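You operate a simulated robot arm through the tools that you are given. There is no shell and no other tool. Be economical: measure what you need, move in short steps, check, and stop when the job is done.

Carry out the task below with a simulated robot arm. There is one attempt and no reset: what you move stays moved.

## Task
Count 50 seeds into the grey sample tin with the seed counter.
Fine: Tin in the ring, tally zeroed first; latch the slide again and leave the tin there.

It is judged by the outcome, as a careful person would: the job done as asked, and still so three seconds after it is handed in. It fails if anything else is knocked over, pushed out of place, dropped, spilled or broken.

## Robot
A 7-joint arm with a two-finger parallel gripper, fixed in place. Base frame: the origin is at the foot of the arm, x ahead of it, y to its left, z up; the work surface is at about z = 75. Units: cm, rad, N and s.
With the tool pointing down near the work surface it reaches from about 30 to 68 cm from the base axis. Its first joint turns from -1.152 to 1.152 rad. Payload 1.57 kg.
The tool frame sits at the grasp point between the pads (the TCP): z along the fingers, y along the line on which they close. The tips reach 3 cm beyond it. The gripper opens to 11 cm. The fingers are 2.4 cm wide and 1.2 cm thick; the gripper's body (4.8 by 11.2 cm) begins 7.8 cm behind the TCP.
Orientation is told as [roll, pitch, yaw] about the base's x, y, z axes, in that order, counted from this pose: with the fingers straight down and closing along the base's y, the tool's x points along the base's -x, its y along +y and its z along -z.

## Interface
- The arm moves only by the tool nudge_tool. Its argument "moves" is a list of rows, each an object of numbers (a shift or turn left out is 0, a gripper value left out holds the last): "ax", "ay", "az": the turn, a rotation vector about the tool's x, y, z in rad; "dx", "dy", "dz": the shift along the tool's x, y, z in cm; "grip": the opening in per cent of the stroke, from 0 (shut) to 100 (fully open). In form: [{"ax": .., "ay": .., "az": .., "dx": .., "dy": .., "dz": .., "grip": ..}, ...]. A call has 1 to 8 rows; each row is the pose to reach, as a shift and turn from the pose commanded when the call began, along the tool's axes at that moment. A row lasts 0.2 s, in which the tool goes at most 5 cm and 0.15 rad; a call with a longer step from one row to the next is refused whole, and so is a gripper value outside its range. A pose out of reach is approached as far as the arm can. The call stops where the force on the tool passes 70 N (or 10 N more than at its start, if that is more) or the arm is blocked; 0.2 s more then pass. Each finger travels about 10.8 cm/s and halts on what it meets, pressing with about 28 N; the grip force reading is that of the motor and also rises with nothing between the fingers. The clock runs only during rows and for 0.2 s after the last one: add rows that repeat a pose to give the fingers time. It gives the time, the measured TCP pose, the force on the tool (base axes), the opening and the grip force at its end, in the units of the frame above (readings bear some noise), with the torque about the TCP (base axes, N m) and any sound that the robot's microphone picked up, and new pictures: "views" is both (left out), scene, wrist or none.
- Cameras (640 x 400 px; columns grow to the right, rows downward): "scene" is fixed at [15.41, -38.31, 140.34]; the picture's right is [0.86, -0.51, 0.00], its down [-0.29, -0.49, -0.82] and it looks along [0.42, 0.70, -0.57] (base axes); focal length 277 px, centre (320, 200). "wrist" rides on the gripper at [7, 1.6, -14.1] in the tool frame; the picture's right is [-0.23, 0.97, 0.00], its down [-0.86, -0.20, -0.48] and it looks along [-0.47, -0.11, 0.88] (tool axes); focal length 222 px, centre (320, 200). There is no depth. A picture from a camera that has moved, and an enlarged one, comes with that camera's place and axes in the base frame and with its lens.
- close_up(camera, box): a new picture of the part [left, top, right, bottom] of that camera's present view, enlarged. It takes no simulated time.
- finish_job(): hands the job in; it is judged then, once.

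Go step by step. Nothing tells you positions but the pictures and the camera data: compare them with the known pose of the tool, close in by small moves and look again before you grip or let go. The budget is 120 turns and 200 pictures, counting those below and the enlarged ones. Unless the task says otherwise, let go and move clear before handing in, and close with one line.

The tools are called as name(argument=value, ...) on one line, values as JSON. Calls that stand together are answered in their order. nudge_tool: Moves the arm, as the interface text tells. Its arguments: {"type":"object","properties":{"moves":{"type":"array","items":{"type":"object","properties":{"ax":{"type":"number"},"ay":{"type":"number"},"az":{"type":"number"},"dx":{"type":"number"},"dy":{"type":"number"},"dz":{"type":"number"},"grip":{"type":"number"}}}},"views":{"type":"string","enum":["both","scene","wrist","none"]}},"required":["moves"]} The other tools are called the same way: close_up (camera, box) takes an enlarged picture of a part of a camera's view; finish_job () hands the job in.

At the start:

```text
t: 0.0
eef_pos: [34.38, 5.65, 118.14]
tool_rot: [0.0, 0.001, -0.001]
contact_force: [0.2, -0.1, -0.3]
ft_torque: [0.01, 0.04, -0.05]
finger_gap: 10.98
grasp_force: 0.0
```

scene: 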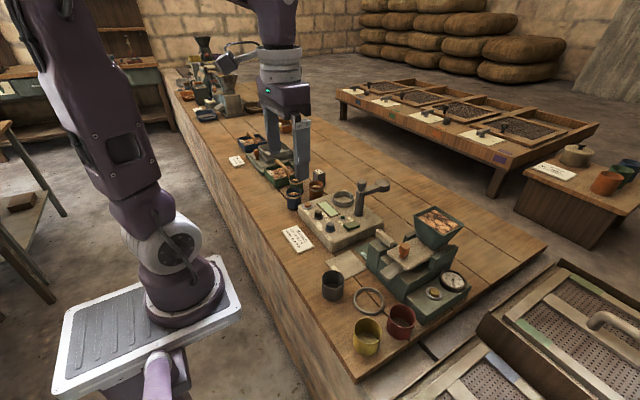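
wrist: 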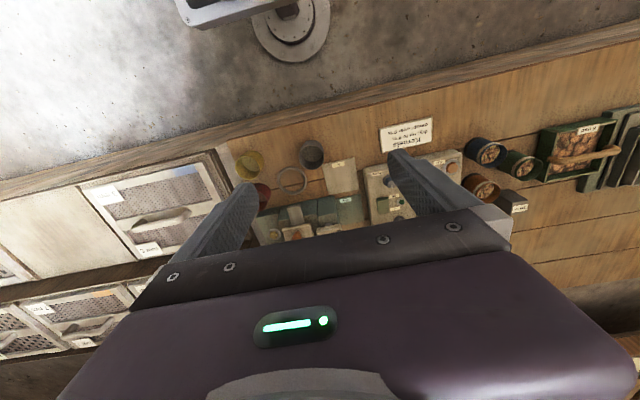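

I see a bench with several stations; I need to identify the seed counter, ring, and grey tin. Taking close-ups first.

close_up(camera="scene", box=[310, 190, 490, 360])

close_up(camera="scene", box=[220, 120, 400, 260])

close_up(camera="wrist", box=[220, 110, 480, 250])

```text
2.35 times, centred on (400, 275) of scene
camera zoom: at [15.41, -38.31, 140.34], right [0.86, -0.51, 0.0], down [-0.29, -0.49, -0.82], along [0.42, 0.7, -0.57], focal length 652 px, centre (132, 24)
```

zoom: 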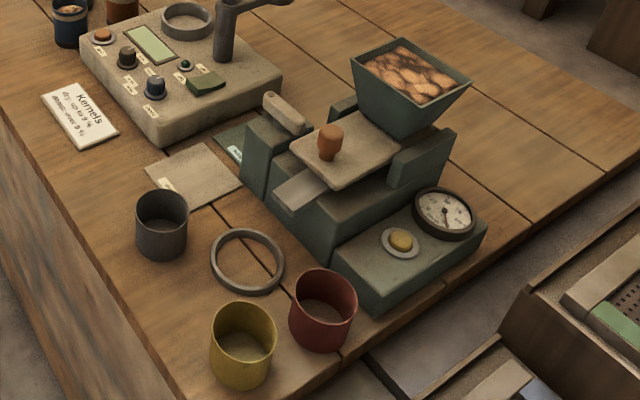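

```text
2.86 times, centred on (310, 190) of scene
camera zoom: at [15.41, -38.31, 140.34], right [0.86, -0.51, 0.0], down [-0.29, -0.49, -0.82], along [0.42, 0.7, -0.57], focal length 792 px, centre (349, 229)
```

zoom: 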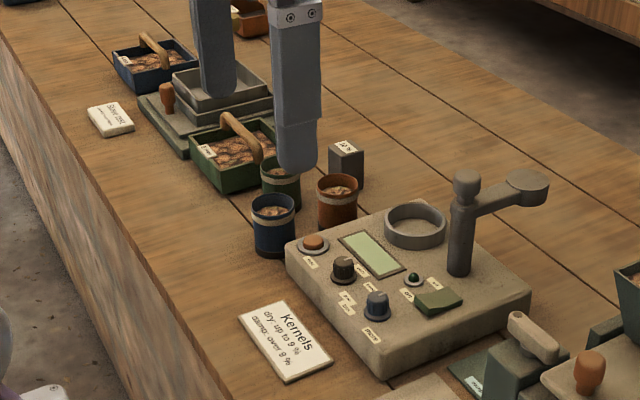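

```text
2.46 times, centred on (350, 180) of wrist
camera zoom: at [27.4, 7.26, 132.26], right [0.23, 0.97, 0.0], down [0.86, -0.2, 0.48], along [0.47, -0.11, -0.88], focal length 547 px, centre (246, 249)
```

zoom: 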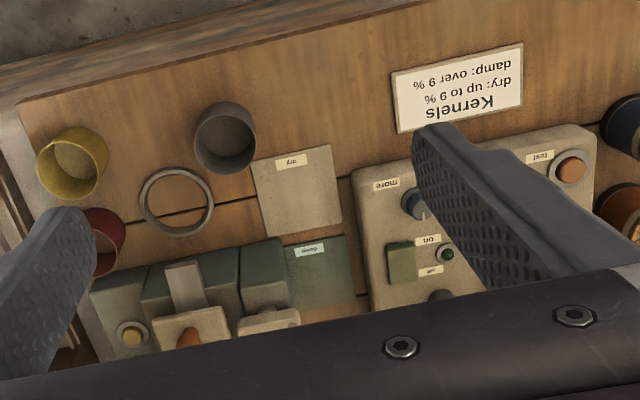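

The counter is the green machine: hopper, slide plate with a knob, a beige latch lever, a dial and a yellow button, with the ring on the bench in front. I'll move over it for a better view.

nudge_tool(moves=[{"dx": -3, "dy": -2, "dz": 2}, {"dx": -6, "dy": -4, "dz": 4}, {"dx": -9, "dy": -6, "dz": 6}, {"dx": -12, "dy": -8, "dz": 7}, {"dx": -15, "dy": -10, "dz": 8}, {"dx": -18, "dy": -11.6, "dz": 9}])

close_up(camera="scene", box=[370, 200, 480, 310])

close_up(camera="wrist", box=[220, 60, 480, 220])

```text
t: 1.4
eef_pos: [52.49, -5.96, 109.05]
tool_rot: [0.001, 0.0, -0.001]
contact_force: [0.2, 0.1, -0.5]
ft_torque: [-0.02, 0.04, 0.02]
finger_gap: 11.02
grasp_force: 0.1
camera wrist: at [45.36, -4.35, 123.15], right [0.23, 0.97, 0.0], down [0.86, -0.2, 0.48], along [0.47, -0.11, -0.88], focal length 222 px, centre (320, 200)
```

scene: 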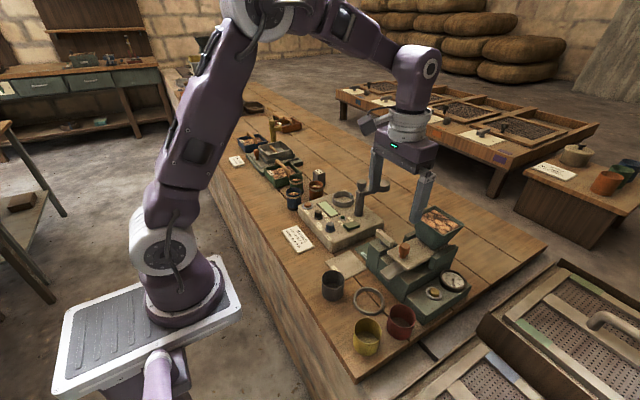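
wrist: 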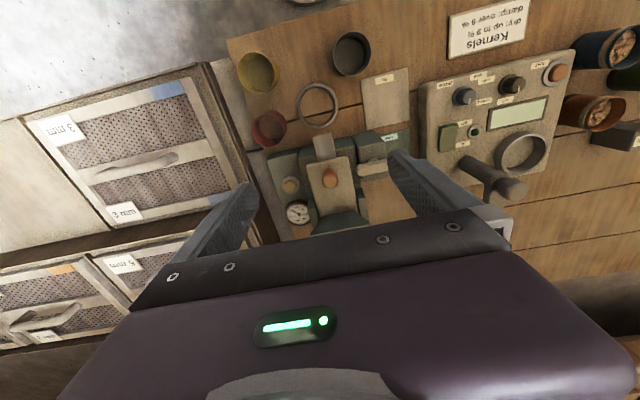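

```text
3.64 times, centred on (425, 255) of scene
camera zoom: at [15.41, -38.31, 140.34], right [0.86, -0.51, 0.0], down [-0.29, -0.49, -0.82], along [0.42, 0.7, -0.57], focal length 1008 px, centre (-62, 0)
```

zoom: 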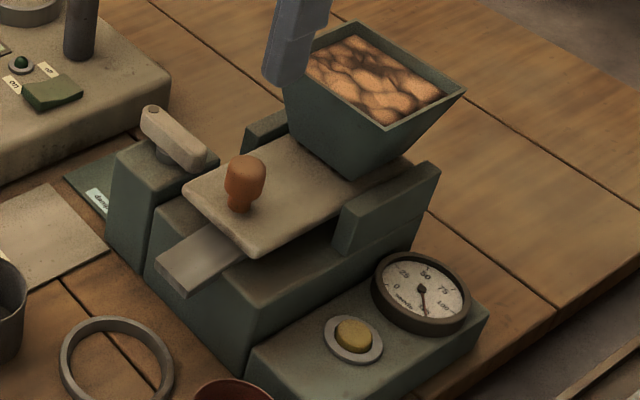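

```text
2.46 times, centred on (350, 140) of wrist
camera zoom: at [45.36, -4.35, 123.15], right [0.23, 0.97, 0.0], down [0.86, -0.2, 0.48], along [0.47, -0.11, -0.88], focal length 547 px, centre (246, 348)
```

zoom: 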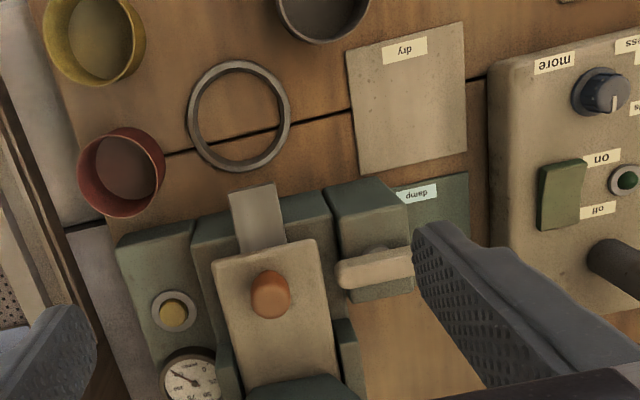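

The dial has a scale from 0 to 100, so I'm zooming in on it.

close_up(camera="scene", box=[435, 262, 475, 292])

close_up(camera="wrist", box=[265, 130, 425, 240])

close_up(camera="scene", box=[370, 220, 430, 270])

```text
13.33 times, centred on (455, 277) of scene
camera zoom: at [15.41, -38.31, 140.34], right [0.86, -0.51, 0.0], down [-0.29, -0.49, -0.82], along [0.42, 0.7, -0.57], focal length 3697 px, centre (-1480, -827)
```

zoom: 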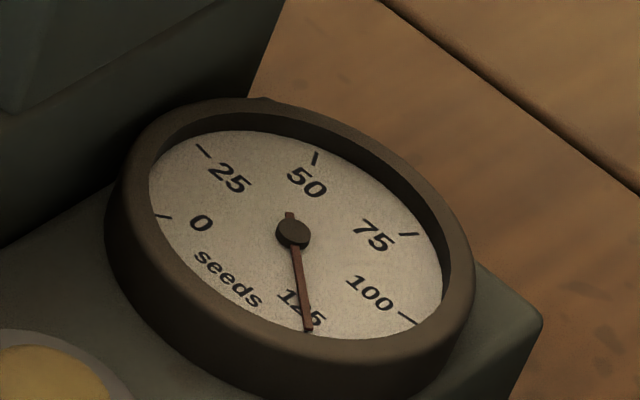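

```text
3.64 times, centred on (345, 185) of wrist
camera zoom: at [45.36, -4.35, 123.15], right [0.23, 0.97, 0.0], down [0.86, -0.2, 0.48], along [0.47, -0.11, -0.88], focal length 808 px, centre (229, 254)
```

zoom: 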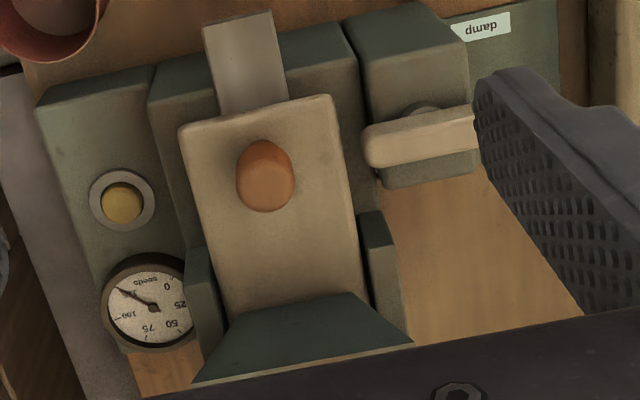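

```text
8.00 times, centred on (400, 245) of scene
camera zoom: at [15.41, -38.31, 140.34], right [0.86, -0.51, 0.0], down [-0.29, -0.49, -0.82], along [0.42, 0.7, -0.57], focal length 2218 px, centre (-320, -160)
```

zoom: 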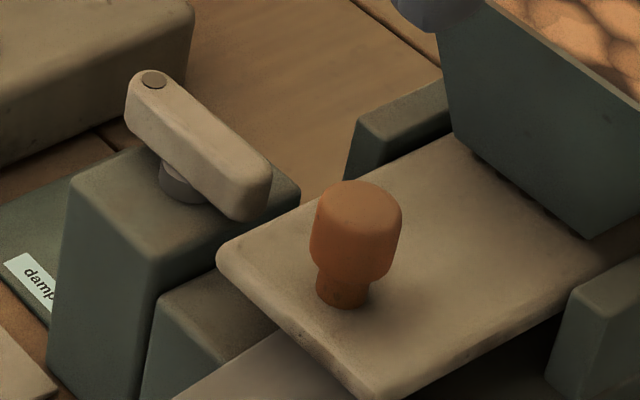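

The dial reads 125 (needs zeroing via the yellow button) with 25-seed marks. First, I'll go above the grey tin at about (43, 1.5).

nudge_tool(moves=[{"dx": 2.5, "dy": 2, "dz": 3}, {"dx": 5, "dy": 4, "dz": 6}, {"dx": 7.5, "dy": 6, "dz": 9}, {"dx": 9.5, "dy": 7.5, "dz": 12}, {"dx": 9.5, "dy": 7.5, "dz": 16}])

close_up(camera="scene", box=[290, 200, 410, 300])

```text
t: 2.6
eef_pos: [42.86, 1.59, 93.07]
tool_rot: [0.0, 0.002, 0.0]
contact_force: [0.0, 0.6, -0.2]
ft_torque: [0.01, 0.01, -0.01]
finger_gap: 11.0
grasp_force: 0.1
camera wrist: at [35.84, 3.18, 107.2], right [0.23, 0.97, 0.0], down [0.85, -0.2, 0.48], along [0.47, -0.11, -0.88], focal length 222 px, centre (320, 200)
```

scene: 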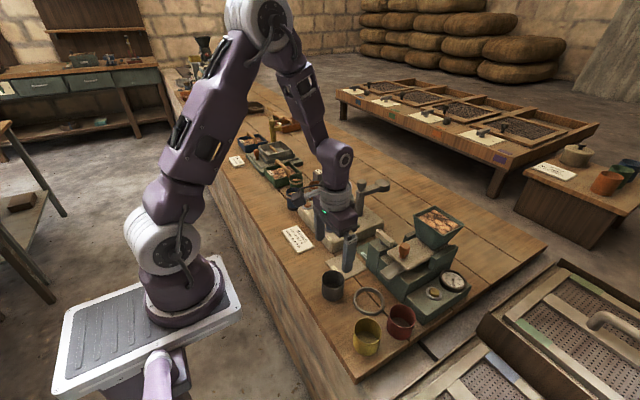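
wrist: 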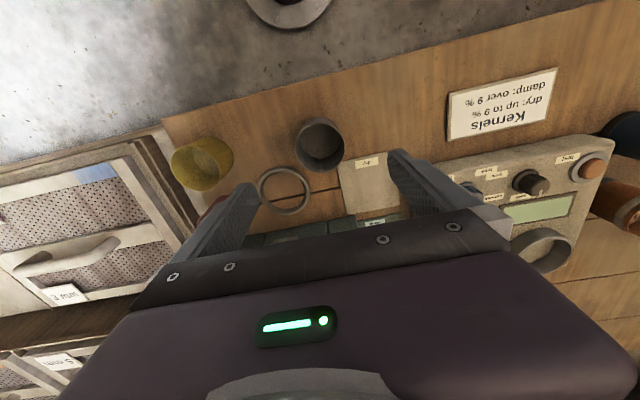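

```text
4.00 times, centred on (350, 250) of scene
camera zoom: at [15.41, -38.31, 140.34], right [0.86, -0.51, 0.0], down [-0.29, -0.49, -0.82], along [0.42, 0.7, -0.57], focal length 1109 px, centre (200, 0)
```

zoom: 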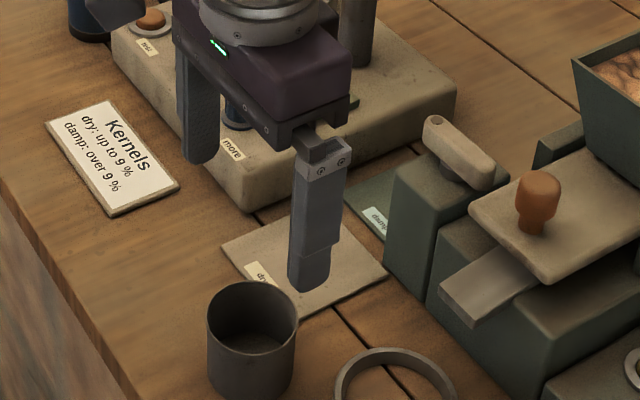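

The tool is centred over the grey tin, with its rim at about z = 81. I'm descending in steps.

nudge_tool(moves=[{"dz": 4}, {"dz": 8}])

close_up(camera="scene", box=[290, 220, 410, 320])

```text
t: 3.2
eef_pos: [42.57, 1.53, 85.05]
tool_rot: [0.0, 0.0, -0.001]
contact_force: [-0.5, -0.1, -0.5]
ft_torque: [-0.01, 0.0, 0.02]
finger_gap: 11.0
grasp_force: 0.0
camera wrist: at [35.83, 3.16, 99.21], right [0.23, 0.97, 0.0], down [0.85, -0.2, 0.48], along [0.47, -0.11, -0.88], focal length 222 px, centre (320, 200)
```

scene: 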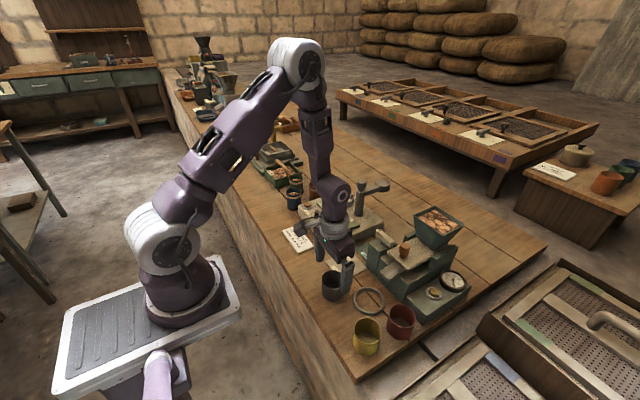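
wrist: 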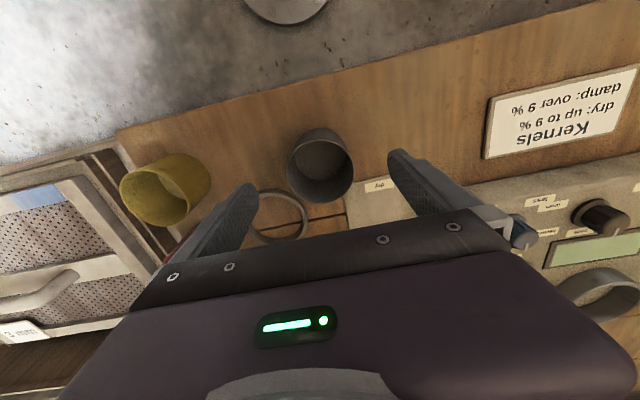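

```text
4.00 times, centred on (350, 270) of scene
camera zoom: at [15.41, -38.31, 140.34], right [0.86, -0.51, 0.0], down [-0.29, -0.49, -0.82], along [0.42, 0.7, -0.57], focal length 1109 px, centre (200, -80)
```

zoom: 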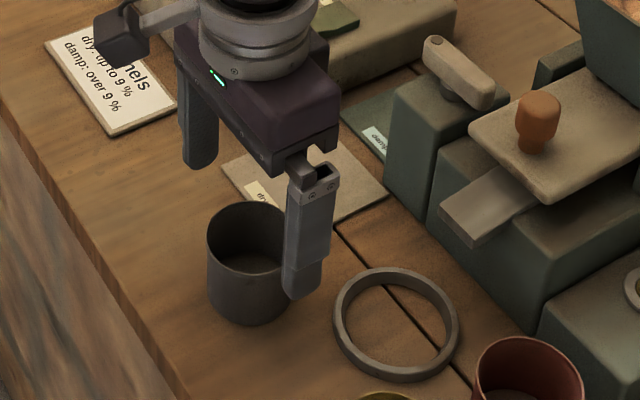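

The tin sits between the fingers, so I'll go down and grip.

nudge_tool(moves=[{"dz": 2.5, "dx": 0.1, "dy": 0.2}, {"dz": 4.7, "dx": 0.1, "dy": 0.2}])

close_up(camera="scene", box=[290, 220, 410, 320])

```text
t: 3.8
eef_pos: [42.74, 1.85, 80.36]
tool_rot: [0.0, 0.001, -0.001]
contact_force: [-0.6, -0.7, -0.4]
ft_torque: [-0.01, 0.03, -0.01]
finger_gap: 11.01
grasp_force: 0.0
camera wrist: at [35.71, 3.4, 94.5], right [0.23, 0.97, 0.0], down [0.85, -0.2, 0.48], along [0.47, -0.11, -0.88], focal length 222 px, centre (320, 200)
```

scene: 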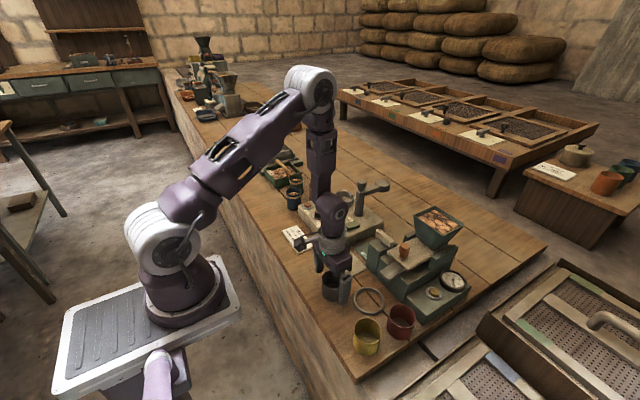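
wrist: 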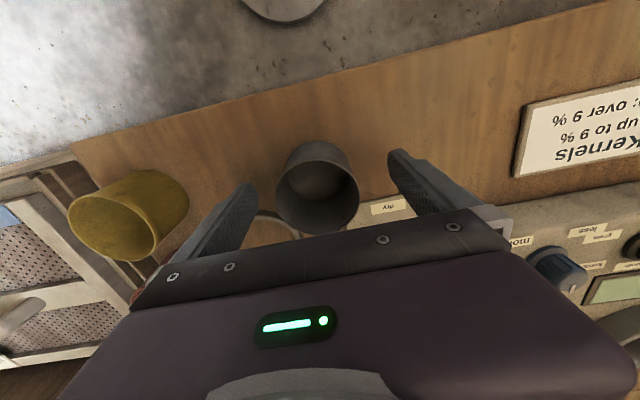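

```text
4.00 times, centred on (350, 270) of scene
camera zoom: at [15.41, -38.31, 140.34], right [0.86, -0.51, 0.0], down [-0.29, -0.49, -0.82], along [0.42, 0.7, -0.57], focal length 1109 px, centre (200, -80)
```

zoom: 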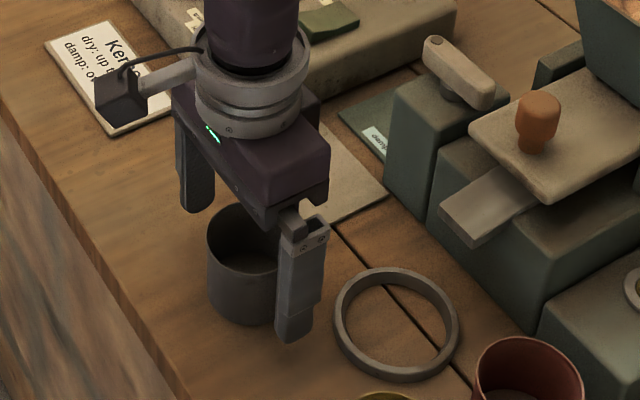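

Aligned. Closing the fingers.

nudge_tool(moves=[{"grip": 0}, {"grip": 0}, {"grip": 0}, {"grip": 0}], views="wrist")

```text
t: 4.8
eef_pos: [42.7, 1.71, 80.43]
tool_rot: [-0.001, 0.0, 0.0]
contact_force: [-0.1, -0.7, -0.4]
ft_torque: [-0.01, 0.01, 0.0]
finger_gap: 5.88
grasp_force: 28.1
camera wrist: at [35.71, 3.39, 94.53], right [0.23, 0.97, 0.0], down [0.86, -0.2, 0.48], along [0.47, -0.11, -0.88], focal length 222 px, centre (320, 200)
```

wrist: 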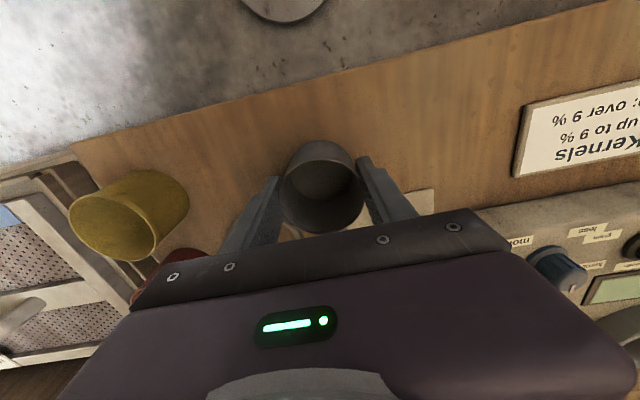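

Tin gripped (5.9 cm). Lifting and carrying it over the ring.

nudge_tool(moves=[{"dz": -3}, {"dz": -5.5}, {"dz": -5.5, "dx": -3, "dy": -3}, {"dz": -5.5, "dx": -6, "dy": -6}, {"dz": -5.5, "dx": -7.4, "dy": -7.7}, {"dz": -5.5, "dx": -7.4, "dy": -7.7}])

close_up(camera="scene", box=[320, 230, 440, 330])

close_up(camera="wrist", box=[220, 100, 420, 230])

```text
t: 6.2
eef_pos: [50.12, -6.01, 85.93]
tool_rot: [-0.001, 0.0, 0.0]
contact_force: [0.1, 0.3, -0.4]
ft_torque: [-0.03, 0.0, -0.02]
finger_gap: 5.85
grasp_force: 28.0
camera wrist: at [43.21, -4.39, 100.07], right [0.23, 0.97, 0.0], down [0.86, -0.2, 0.48], along [0.47, -0.11, -0.88], focal length 222 px, centre (320, 200)
```

scene: 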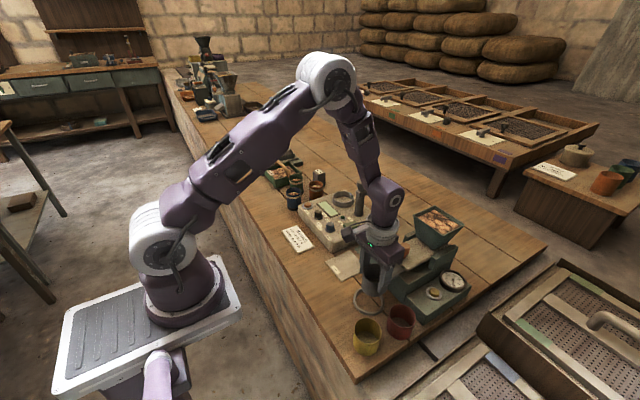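
wrist: 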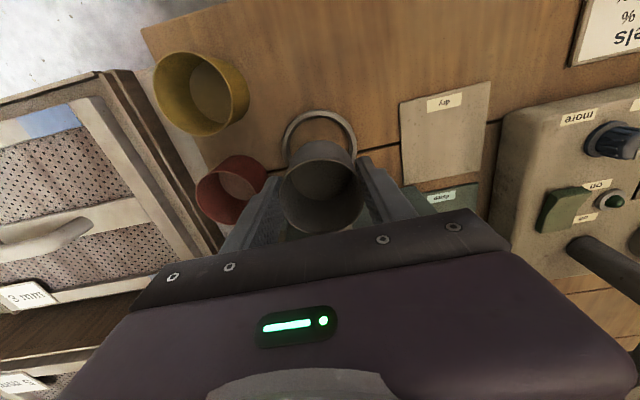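

```text
4.00 times, centred on (380, 280) of scene
camera zoom: at [15.41, -38.31, 140.34], right [0.86, -0.51, 0.0], down [-0.29, -0.49, -0.82], along [0.42, 0.7, -0.57], focal length 1109 px, centre (80, -120)
```

zoom: 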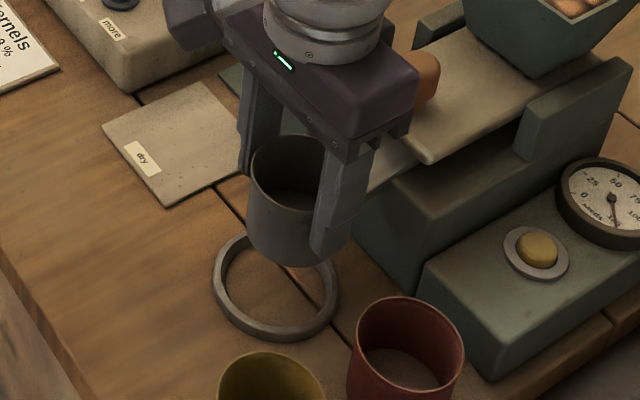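

```text
3.08 times, centred on (320, 165) of wrist
camera zoom: at [43.21, -4.39, 100.07], right [0.23, 0.97, 0.0], down [0.86, -0.2, 0.48], along [0.47, -0.11, -0.88], focal length 684 px, centre (320, 308)
```

zoom: 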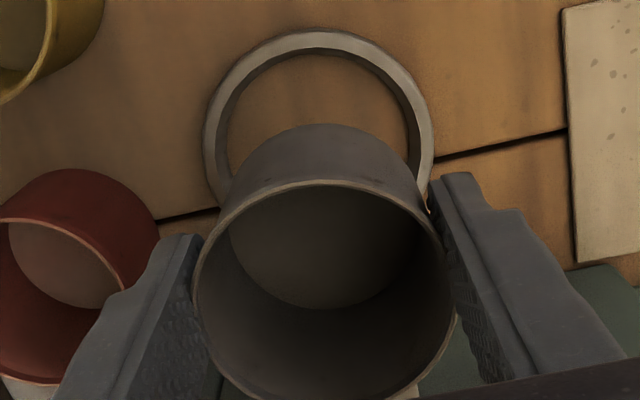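

The tin is centred over the ring. Lowering in two stages.

nudge_tool(moves=[{"dz": 2, "dx": -0.1}, {"dz": 3.8, "dx": -0.1}, {"dz": 3.8, "dx": -0.1}])

close_up(camera="scene", box=[320, 230, 440, 330])

close_up(camera="wrist", box=[220, 100, 420, 230])

```text
t: 7.0
eef_pos: [50.3, -5.92, 82.18]
tool_rot: [0.0, 0.001, 0.0]
contact_force: [0.0, 0.1, -0.5]
ft_torque: [0.01, -0.02, 0.01]
finger_gap: 5.86
grasp_force: 28.0
camera wrist: at [43.32, -4.34, 96.25], right [0.23, 0.97, 0.0], down [0.85, -0.2, 0.48], along [0.47, -0.11, -0.88], focal length 222 px, centre (320, 200)
```

scene: 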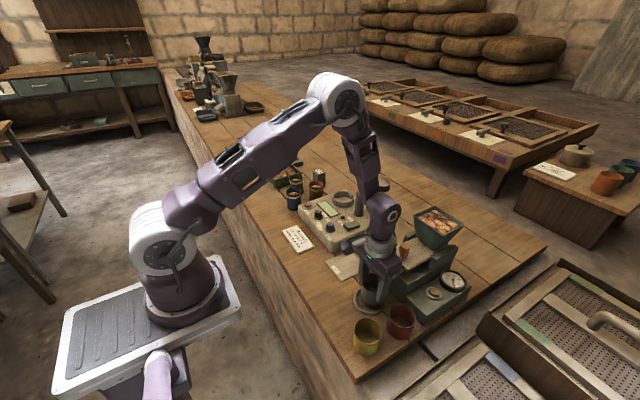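
wrist: 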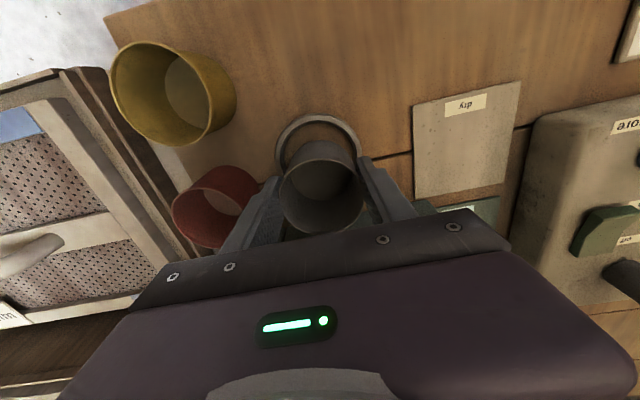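

```text
4.00 times, centred on (380, 280) of scene
camera zoom: at [15.41, -38.31, 140.34], right [0.86, -0.51, 0.0], down [-0.29, -0.49, -0.82], along [0.42, 0.7, -0.57], focal length 1109 px, centre (80, -120)
```

zoom: 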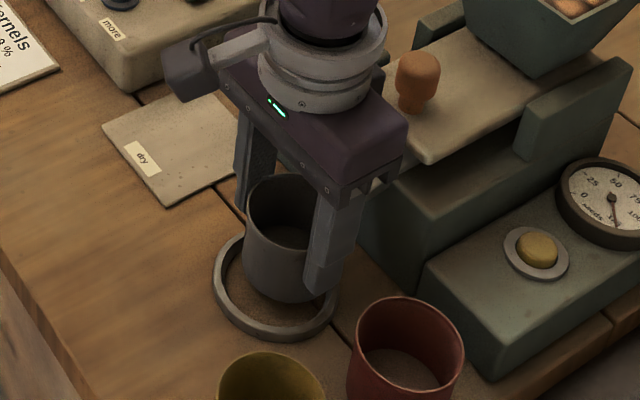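

```text
3.08 times, centred on (320, 165) of wrist
camera zoom: at [43.32, -4.34, 96.25], right [0.23, 0.97, 0.0], down [0.85, -0.2, 0.48], along [0.47, -0.11, -0.88], focal length 684 px, centre (320, 308)
```

zoom: 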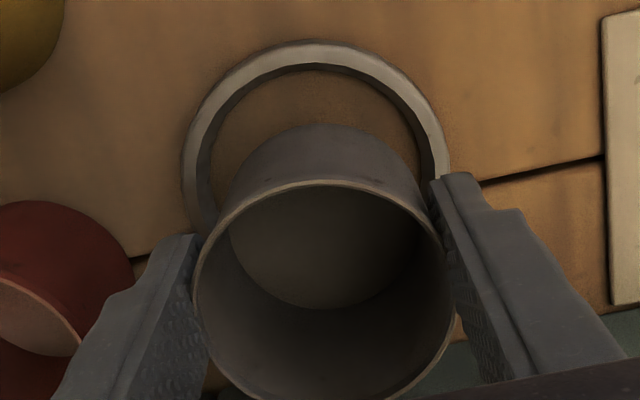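

The tin appears about 0.8 cm too far in x relative to the ring. I'll correct it before going down.

nudge_tool(moves=[{"dx": 0.75, "dy": 0.1}, {"dx": 0.75, "dy": 0.1, "dz": 0.4}], views="none")

close_up(camera="scene", box=[345, 260, 405, 320])

close_up(camera="wrist", box=[250, 100, 390, 220])

```text
t: 7.6
eef_pos: [49.62, -5.9, 81.72]
tool_rot: [-0.001, 0.0, 0.001]
contact_force: [0.0, -0.3, -1.1]
ft_torque: [0.01, -0.02, 0.0]
finger_gap: 5.88
grasp_force: 28.4
```

```text
6.67 times, centred on (375, 290) of scene
camera zoom: at [15.41, -38.31, 140.34], right [0.86, -0.51, 0.0], down [-0.29, -0.49, -0.82], along [0.42, 0.7, -0.57], focal length 1849 px, centre (-47, -400)
```

zoom: 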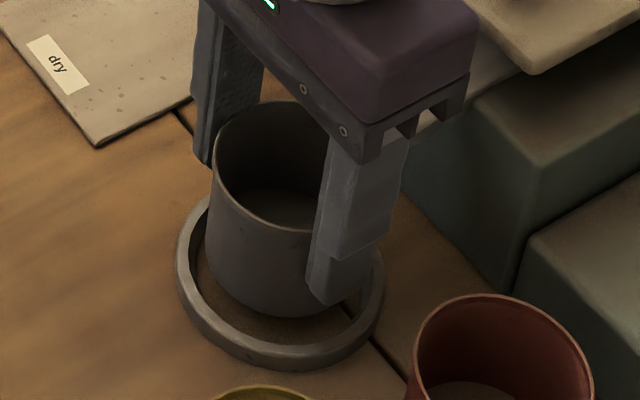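

```text
3.33 times, centred on (320, 160) of wrist
camera zoom: at [42.55, -4.23, 95.88], right [0.23, 0.97, 0.0], down [0.86, -0.2, 0.48], along [0.47, -0.11, -0.88], focal length 740 px, centre (320, 333)
```

zoom: 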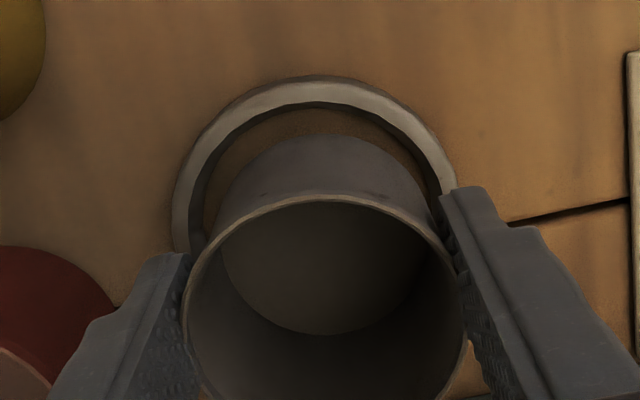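

Nearly centred; a small correction of (-0.2, -0.25), then down to the bench.

nudge_tool(moves=[{"dx": 0.2, "dy": -0.25}, {"dx": 0.2, "dy": -0.25, "dz": 0.7}, {"dx": 0.2, "dy": -0.25, "dz": 1.1}, {"dx": 0.2, "dy": -0.25, "dz": 1.3}], views="none")

close_up(camera="scene", box=[345, 260, 405, 320])

close_up(camera="wrist", box=[250, 100, 390, 220])

```text
t: 8.6
eef_pos: [49.35, -6.08, 80.4]
tool_rot: [0.0, -0.002, 0.0]
contact_force: [0.1, 0.7, 0.0]
ft_torque: [0.02, 0.02, 0.02]
finger_gap: 5.89
grasp_force: 27.7
```

```text
6.67 times, centred on (375, 290) of scene
camera zoom: at [15.41, -38.31, 140.34], right [0.86, -0.51, 0.0], down [-0.29, -0.49, -0.82], along [0.42, 0.7, -0.57], focal length 1849 px, centre (-47, -400)
```

zoom: 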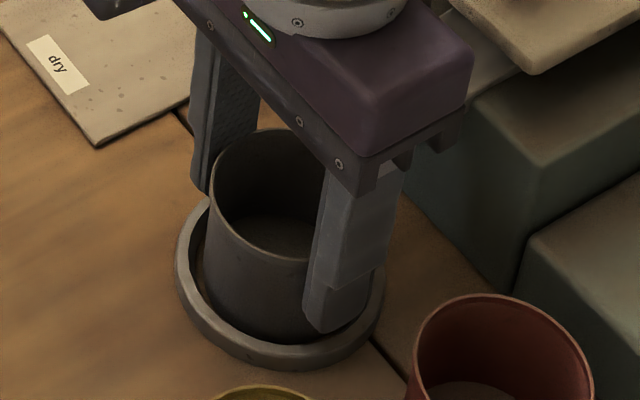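

```text
3.33 times, centred on (320, 160) of wrist
camera zoom: at [42.36, -4.48, 94.58], right [0.23, 0.97, 0.0], down [0.85, -0.2, 0.48], along [0.47, -0.11, -0.88], focal length 740 px, centre (320, 333)
```

zoom: 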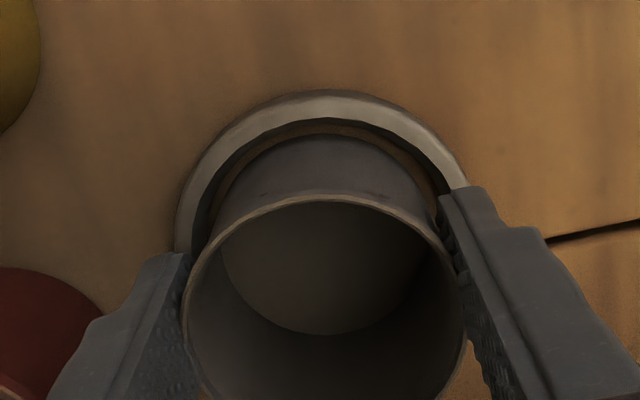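

The tin is in the ring at bench height. Releasing gently and rising.

nudge_tool(moves=[{"grip": 65}, {"grip": 65}, {"grip": 65}, {"dz": -4}, {"dz": -8}, {"dz": -12}, {"dz": -15, "dx": 3}])

close_up(camera="scene", box=[345, 200, 485, 330])

close_up(camera="wrist", box=[200, 60, 440, 230])

```text
t: 10.2
eef_pos: [46.44, -6.18, 95.51]
tool_rot: [-0.001, 0.0, 0.0]
contact_force: [0.0, -0.3, 0.0]
ft_torque: [-0.01, -0.02, 0.0]
finger_gap: 7.15
grasp_force: 0.1
camera wrist: at [39.39, -4.48, 109.66], right [0.23, 0.97, 0.0], down [0.86, -0.2, 0.48], along [0.47, -0.11, -0.88], focal length 222 px, centre (320, 200)
```

scene: 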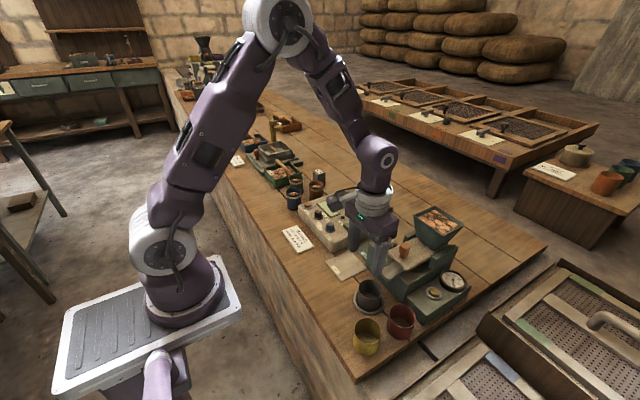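
wrist: 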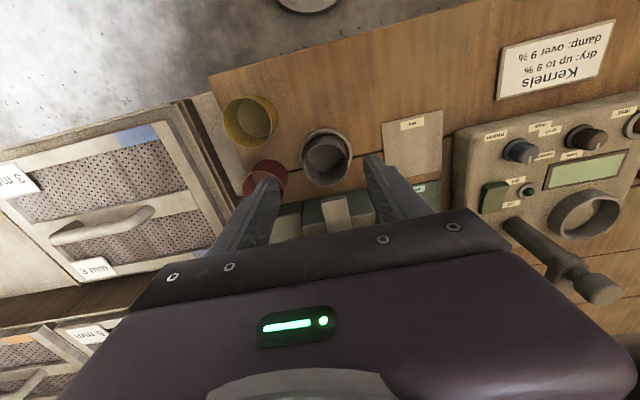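

```text
3.08 times, centred on (415, 265) of scene
camera zoom: at [15.41, -38.31, 140.34], right [0.86, -0.51, 0.0], down [-0.29, -0.49, -0.82], along [0.42, 0.7, -0.57], focal length 853 px, centre (28, 0)
```

zoom: 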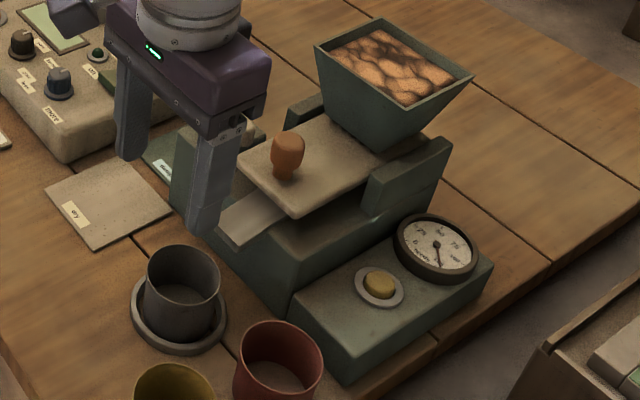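

```text
2.35 times, centred on (320, 145) of wrist
camera zoom: at [39.39, -4.48, 109.66], right [0.23, 0.97, 0.0], down [0.86, -0.2, 0.48], along [0.47, -0.11, -0.88], focal length 523 px, centre (320, 329)
```

zoom: 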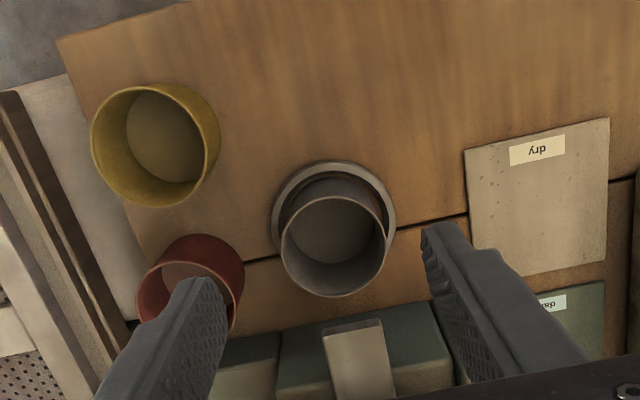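

The tin stands in the ring. Next I'll shut the gripper, yaw it to clear the hopper, and move above the yellow zero button at about (63.4, -15, 80.5).

nudge_tool(moves=[{"dx": -2, "dy": -3, "dz": -1.5, "az": -0.12, "grip": 0}, {"dx": -5, "dy": -6, "dz": -1.5, "az": -0.25}, {"dx": -9, "dy": -8.9, "dz": -1.5, "az": -0.38}, {"dx": -13, "dy": -8.9, "dz": -1.5, "az": -0.5}, {"dx": -16.8, "dy": -8.9, "dz": -1.5, "az": -0.5}, {"dx": -16.8, "dy": -8.9, "dz": 2.5, "az": -0.5}, {"dx": -16.8, "dy": -8.9, "dz": 6.5, "az": -0.5}])

close_up(camera="scene", box=[395, 220, 485, 310])

close_up(camera="wrist", box=[200, 60, 440, 230])

```text
t: 11.8
eef_pos: [63.29, -15.15, 88.93]
tool_rot: [0.0, 0.0, 0.501]
contact_force: [-0.6, -1.0, -0.8]
ft_torque: [-0.03, -0.02, 0.01]
finger_gap: 0.0
grasp_force: 21.6
camera wrist: at [56.25, -16.94, 103.11], right [-0.27, 0.96, 0.0], down [0.85, 0.24, 0.48], along [0.46, 0.13, -0.88], focal length 222 px, centre (320, 200)
```

scene: 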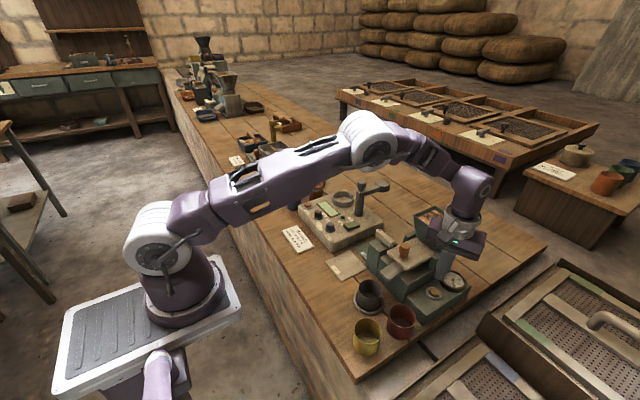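
wrist: 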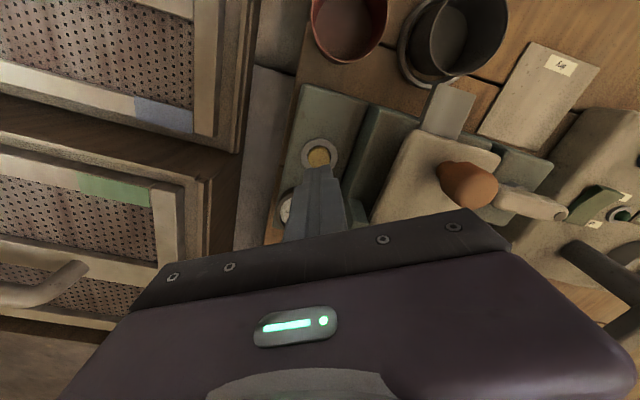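

```text
4.44 times, centred on (440, 265) of scene
camera zoom: at [15.41, -38.31, 140.34], right [0.86, -0.51, 0.0], down [-0.29, -0.49, -0.82], along [0.42, 0.7, -0.57], focal length 1232 px, centre (-213, -89)
```

zoom: 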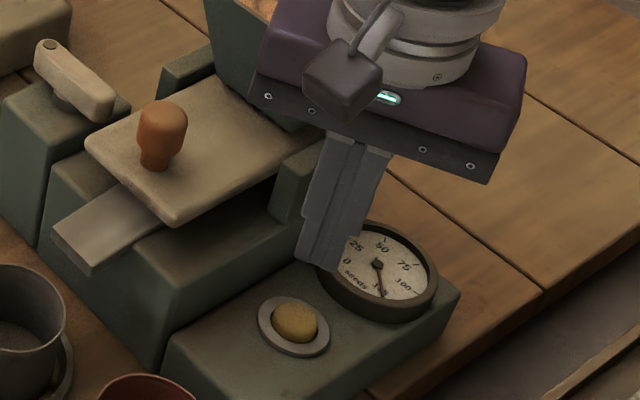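

```text
2.35 times, centred on (320, 145) of wrist
camera zoom: at [56.25, -16.94, 103.11], right [-0.27, 0.96, 0.0], down [0.85, 0.24, 0.48], along [0.46, 0.13, -0.88], focal length 523 px, centre (320, 329)
```

zoom: 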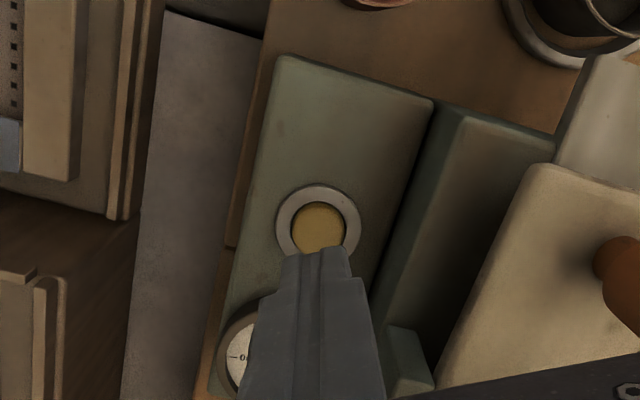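

The tip is right above the button. Pressing down carefully in small steps.

nudge_tool(moves=[{"dz": 3}, {"dz": 4.5}, {"dz": 5.0}, {"dz": 5.3}, {"dz": 5.5}], views="none")

close_up(camera="scene", box=[395, 220, 485, 310])

```text
t: 13.0
eef_pos: [63.2, -14.88, 83.48]
tool_rot: [0.0, 0.001, 0.501]
contact_force: [-1.5, -0.1, 2.0]
ft_torque: [0.0, 0.01, -0.03]
finger_gap: 0.02
grasp_force: 21.0
heard: click
```

```text
4.44 times, centred on (440, 265) of scene
camera zoom: at [15.41, -38.31, 140.34], right [0.86, -0.51, 0.0], down [-0.29, -0.49, -0.82], along [0.42, 0.7, -0.57], focal length 1232 px, centre (-213, -89)
```

zoom: 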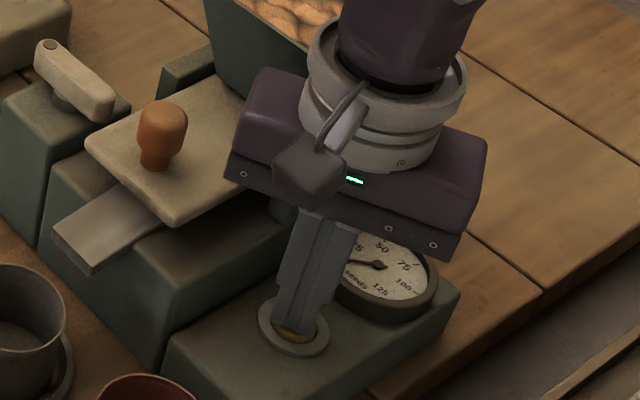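

A click, and the needle went to 0. Rising and moving across to inspect the latch lever.

nudge_tool(moves=[{"dz": -5}, {"dz": -9.5}, {"dz": -13.5}, {"dz": -13.5, "dx": -2, "dy": 4, "az": 0.1}, {"dz": -13.5, "dx": -4, "dy": 8, "az": 0.2}, {"dz": -13.5, "dx": -6, "dy": 12, "az": 0.3}, {"dz": -13.5, "dx": -8, "dy": 16, "az": 0.4}, {"dz": -13.5, "dx": -9.5, "dy": 19.9, "az": 0.5}])

close_up(camera="wrist", box=[180, 90, 380, 220])

close_up(camera="scene", box=[370, 225, 480, 305])

```text
t: 14.8
eef_pos: [61.89, 7.1, 96.99]
tool_rot: [0.002, -0.001, -0.004]
contact_force: [0.1, 0.1, -0.1]
ft_torque: [-0.02, -0.01, -0.01]
finger_gap: 0.01
grasp_force: 21.0
camera wrist: at [54.93, 8.73, 111.07], right [0.23, 0.97, 0.0], down [0.85, -0.2, 0.48], along [0.47, -0.11, -0.88], focal length 222 px, centre (320, 200)
```

scene: 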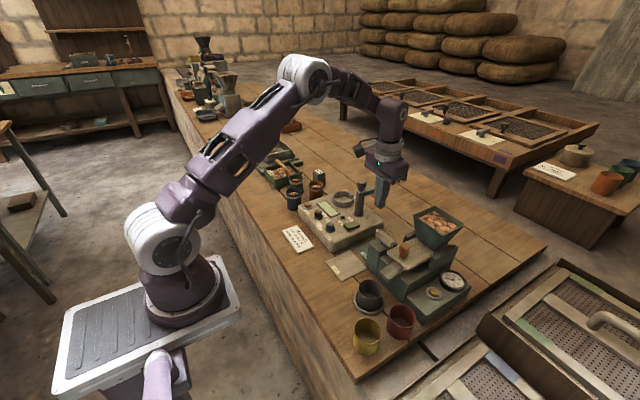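
wrist: 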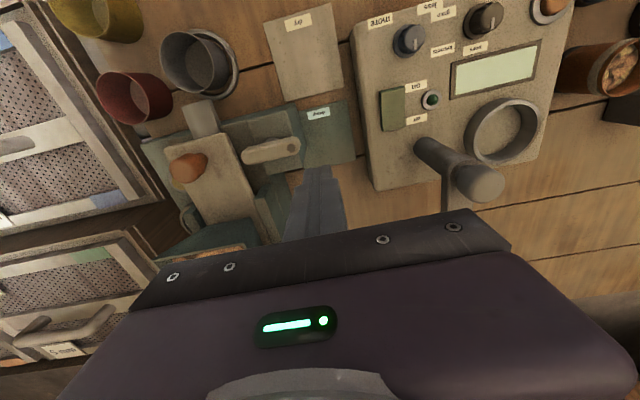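

```text
3.08 times, centred on (280, 155) of wrist
camera zoom: at [54.93, 8.73, 111.07], right [0.23, 0.97, 0.0], down [0.85, -0.2, 0.48], along [0.47, -0.11, -0.88], focal length 684 px, centre (443, 338)
```

zoom: 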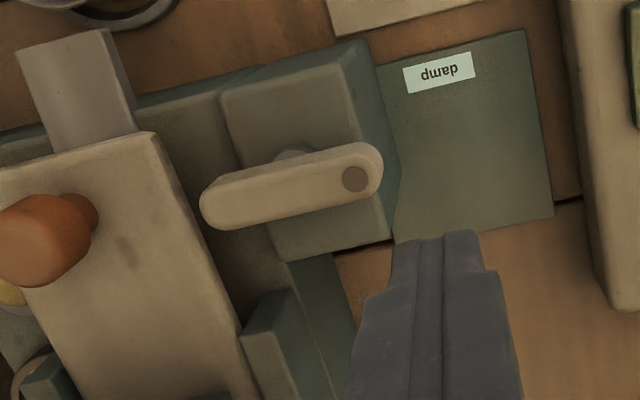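

```text
5.00 times, centred on (425, 265) of scene
camera zoom: at [15.41, -38.31, 140.34], right [0.86, -0.51, 0.0], down [-0.29, -0.49, -0.82], along [0.42, 0.7, -0.57], focal length 1386 px, centre (-205, -125)
```

zoom: 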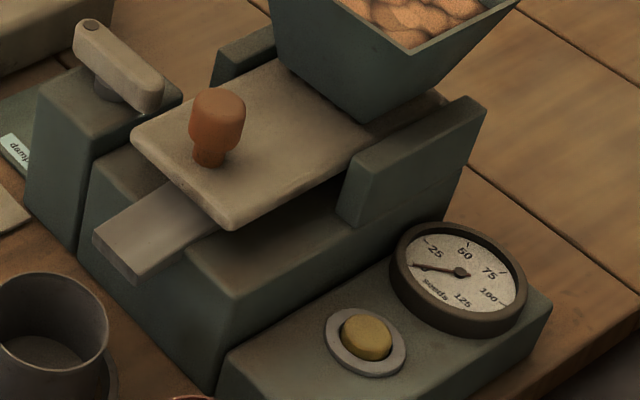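

Tally reads 0. The latch lever pivots at about (60.3, 2.2), lying crosswise with its marked end at (60.5, 4.4) and top z ≈ 88.6. I'll place the closed fingertips on the near side of the marked end.

nudge_tool(moves=[{"dx": 4.9, "dy": -2.7}, {"dx": 4.9, "dy": -2.7}, {"dx": 4.9, "dy": -2.7, "dz": 4}, {"dx": 4.9, "dy": -2.7, "dz": 6.4}], views="wrist")

close_up(camera="wrist", box=[220, 100, 420, 230])

close_up(camera="scene", box=[350, 205, 440, 285])

```text
refused: row 1 steps farther than a row can; nothing moved
```

```text
3.08 times, centred on (320, 165) of wrist
camera zoom: at [54.93, 8.73, 111.07], right [0.23, 0.97, 0.0], down [0.85, -0.2, 0.48], along [0.47, -0.11, -0.88], focal length 684 px, centre (320, 308)
```

zoom: 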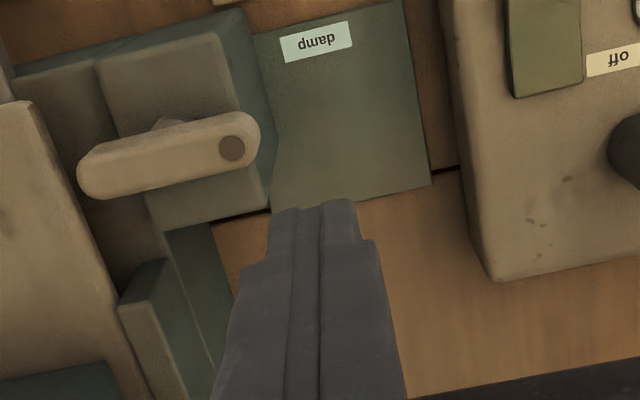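

```text
5.00 times, centred on (395, 245) of scene
camera zoom: at [15.41, -38.31, 140.34], right [0.86, -0.51, 0.0], down [-0.29, -0.49, -0.82], along [0.42, 0.7, -0.57], focal length 1386 px, centre (-55, -25)
```

zoom: 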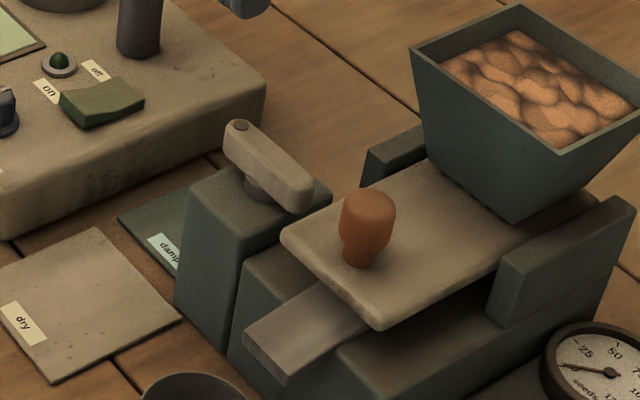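

That step was too long; I'll split it.

nudge_tool(moves=[{"dx": 2.5, "dy": -1.4}, {"dx": 4.9, "dy": -2.7}, {"dx": 4.9, "dy": -2.7, "dz": 4}, {"dx": 4.9, "dy": -2.7, "dz": 6.2}], views="none")

close_up(camera="wrist", box=[220, 100, 420, 230])

close_up(camera="scene", box=[350, 205, 440, 285])

```text
t: 15.8
eef_pos: [57.0, 4.3, 90.77]
tool_rot: [0.001, 0.001, -0.001]
contact_force: [-1.1, 0.9, -0.6]
ft_torque: [-0.01, 0.02, 0.0]
finger_gap: 0.0
grasp_force: 21.7
```

```text
3.08 times, centred on (320, 165) of wrist
camera zoom: at [50.0, 5.84, 104.87], right [0.23, 0.97, 0.0], down [0.85, -0.2, 0.48], along [0.47, -0.11, -0.88], focal length 684 px, centre (320, 308)
```

zoom: 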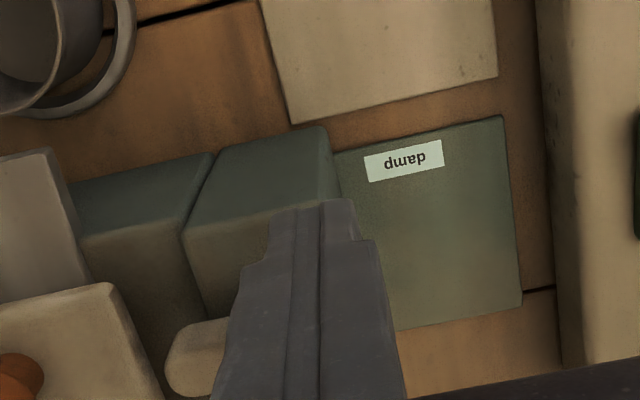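

```text
5.00 times, centred on (395, 245) of scene
camera zoom: at [15.41, -38.31, 140.34], right [0.86, -0.51, 0.0], down [-0.29, -0.49, -0.82], along [0.42, 0.7, -0.57], focal length 1386 px, centre (-55, -25)
```

zoom: 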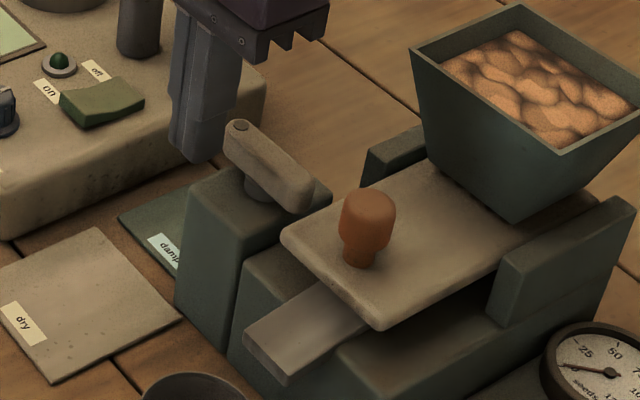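

The tip is level with the lever on its near side. Pushing gently toward +x and watching the force.

nudge_tool(moves=[{"dx": -1}, {"dx": -1.4}, {"dx": -1.8}, {"dx": -2.2}, {"dx": -2.6}], views="none")

close_up(camera="scene", box=[350, 205, 440, 285])

```text
t: 17.0
eef_pos: [59.73, 4.41, 90.73]
tool_rot: [0.001, -0.002, 0.002]
contact_force: [-0.4, 7.4, -0.7]
ft_torque: [0.27, 0.0, 0.12]
finger_gap: 0.0
grasp_force: 20.6
```

```text
5.00 times, centred on (395, 245) of scene
camera zoom: at [15.42, -38.29, 140.35], right [0.86, -0.51, 0.0], down [-0.29, -0.49, -0.82], along [0.42, 0.7, -0.57], focal length 1386 px, centre (-55, -25)
```

zoom: 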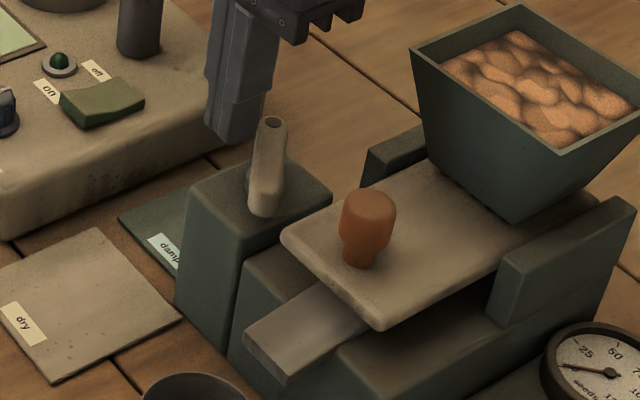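

The lever swings easily. Continuing the turn toward +x then inward.

nudge_tool(moves=[{"dx": -0.6, "dy": -0.1}, {"dx": -1.2, "dy": -0.3}, {"dx": -1.8, "dy": -0.6}, {"dx": -2.2, "dy": -0.9}], views="none")

close_up(camera="scene", box=[350, 205, 440, 285])

```text
t: 18.0
eef_pos: [61.66, 3.74, 90.62]
tool_rot: [0.006, 0.008, 0.001]
contact_force: [-20.9, 22.4, 4.3]
ft_torque: [0.57, 0.6, -0.34]
finger_gap: 0.0
grasp_force: 21.6
```

```text
5.00 times, centred on (395, 245) of scene
camera zoom: at [15.36, -38.25, 140.36], right [0.86, -0.51, 0.0], down [-0.29, -0.49, -0.82], along [0.42, 0.7, -0.57], focal length 1386 px, centre (-55, -25)
```

zoom: 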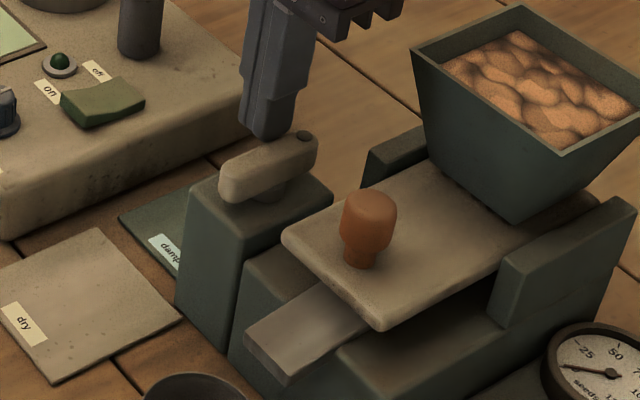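

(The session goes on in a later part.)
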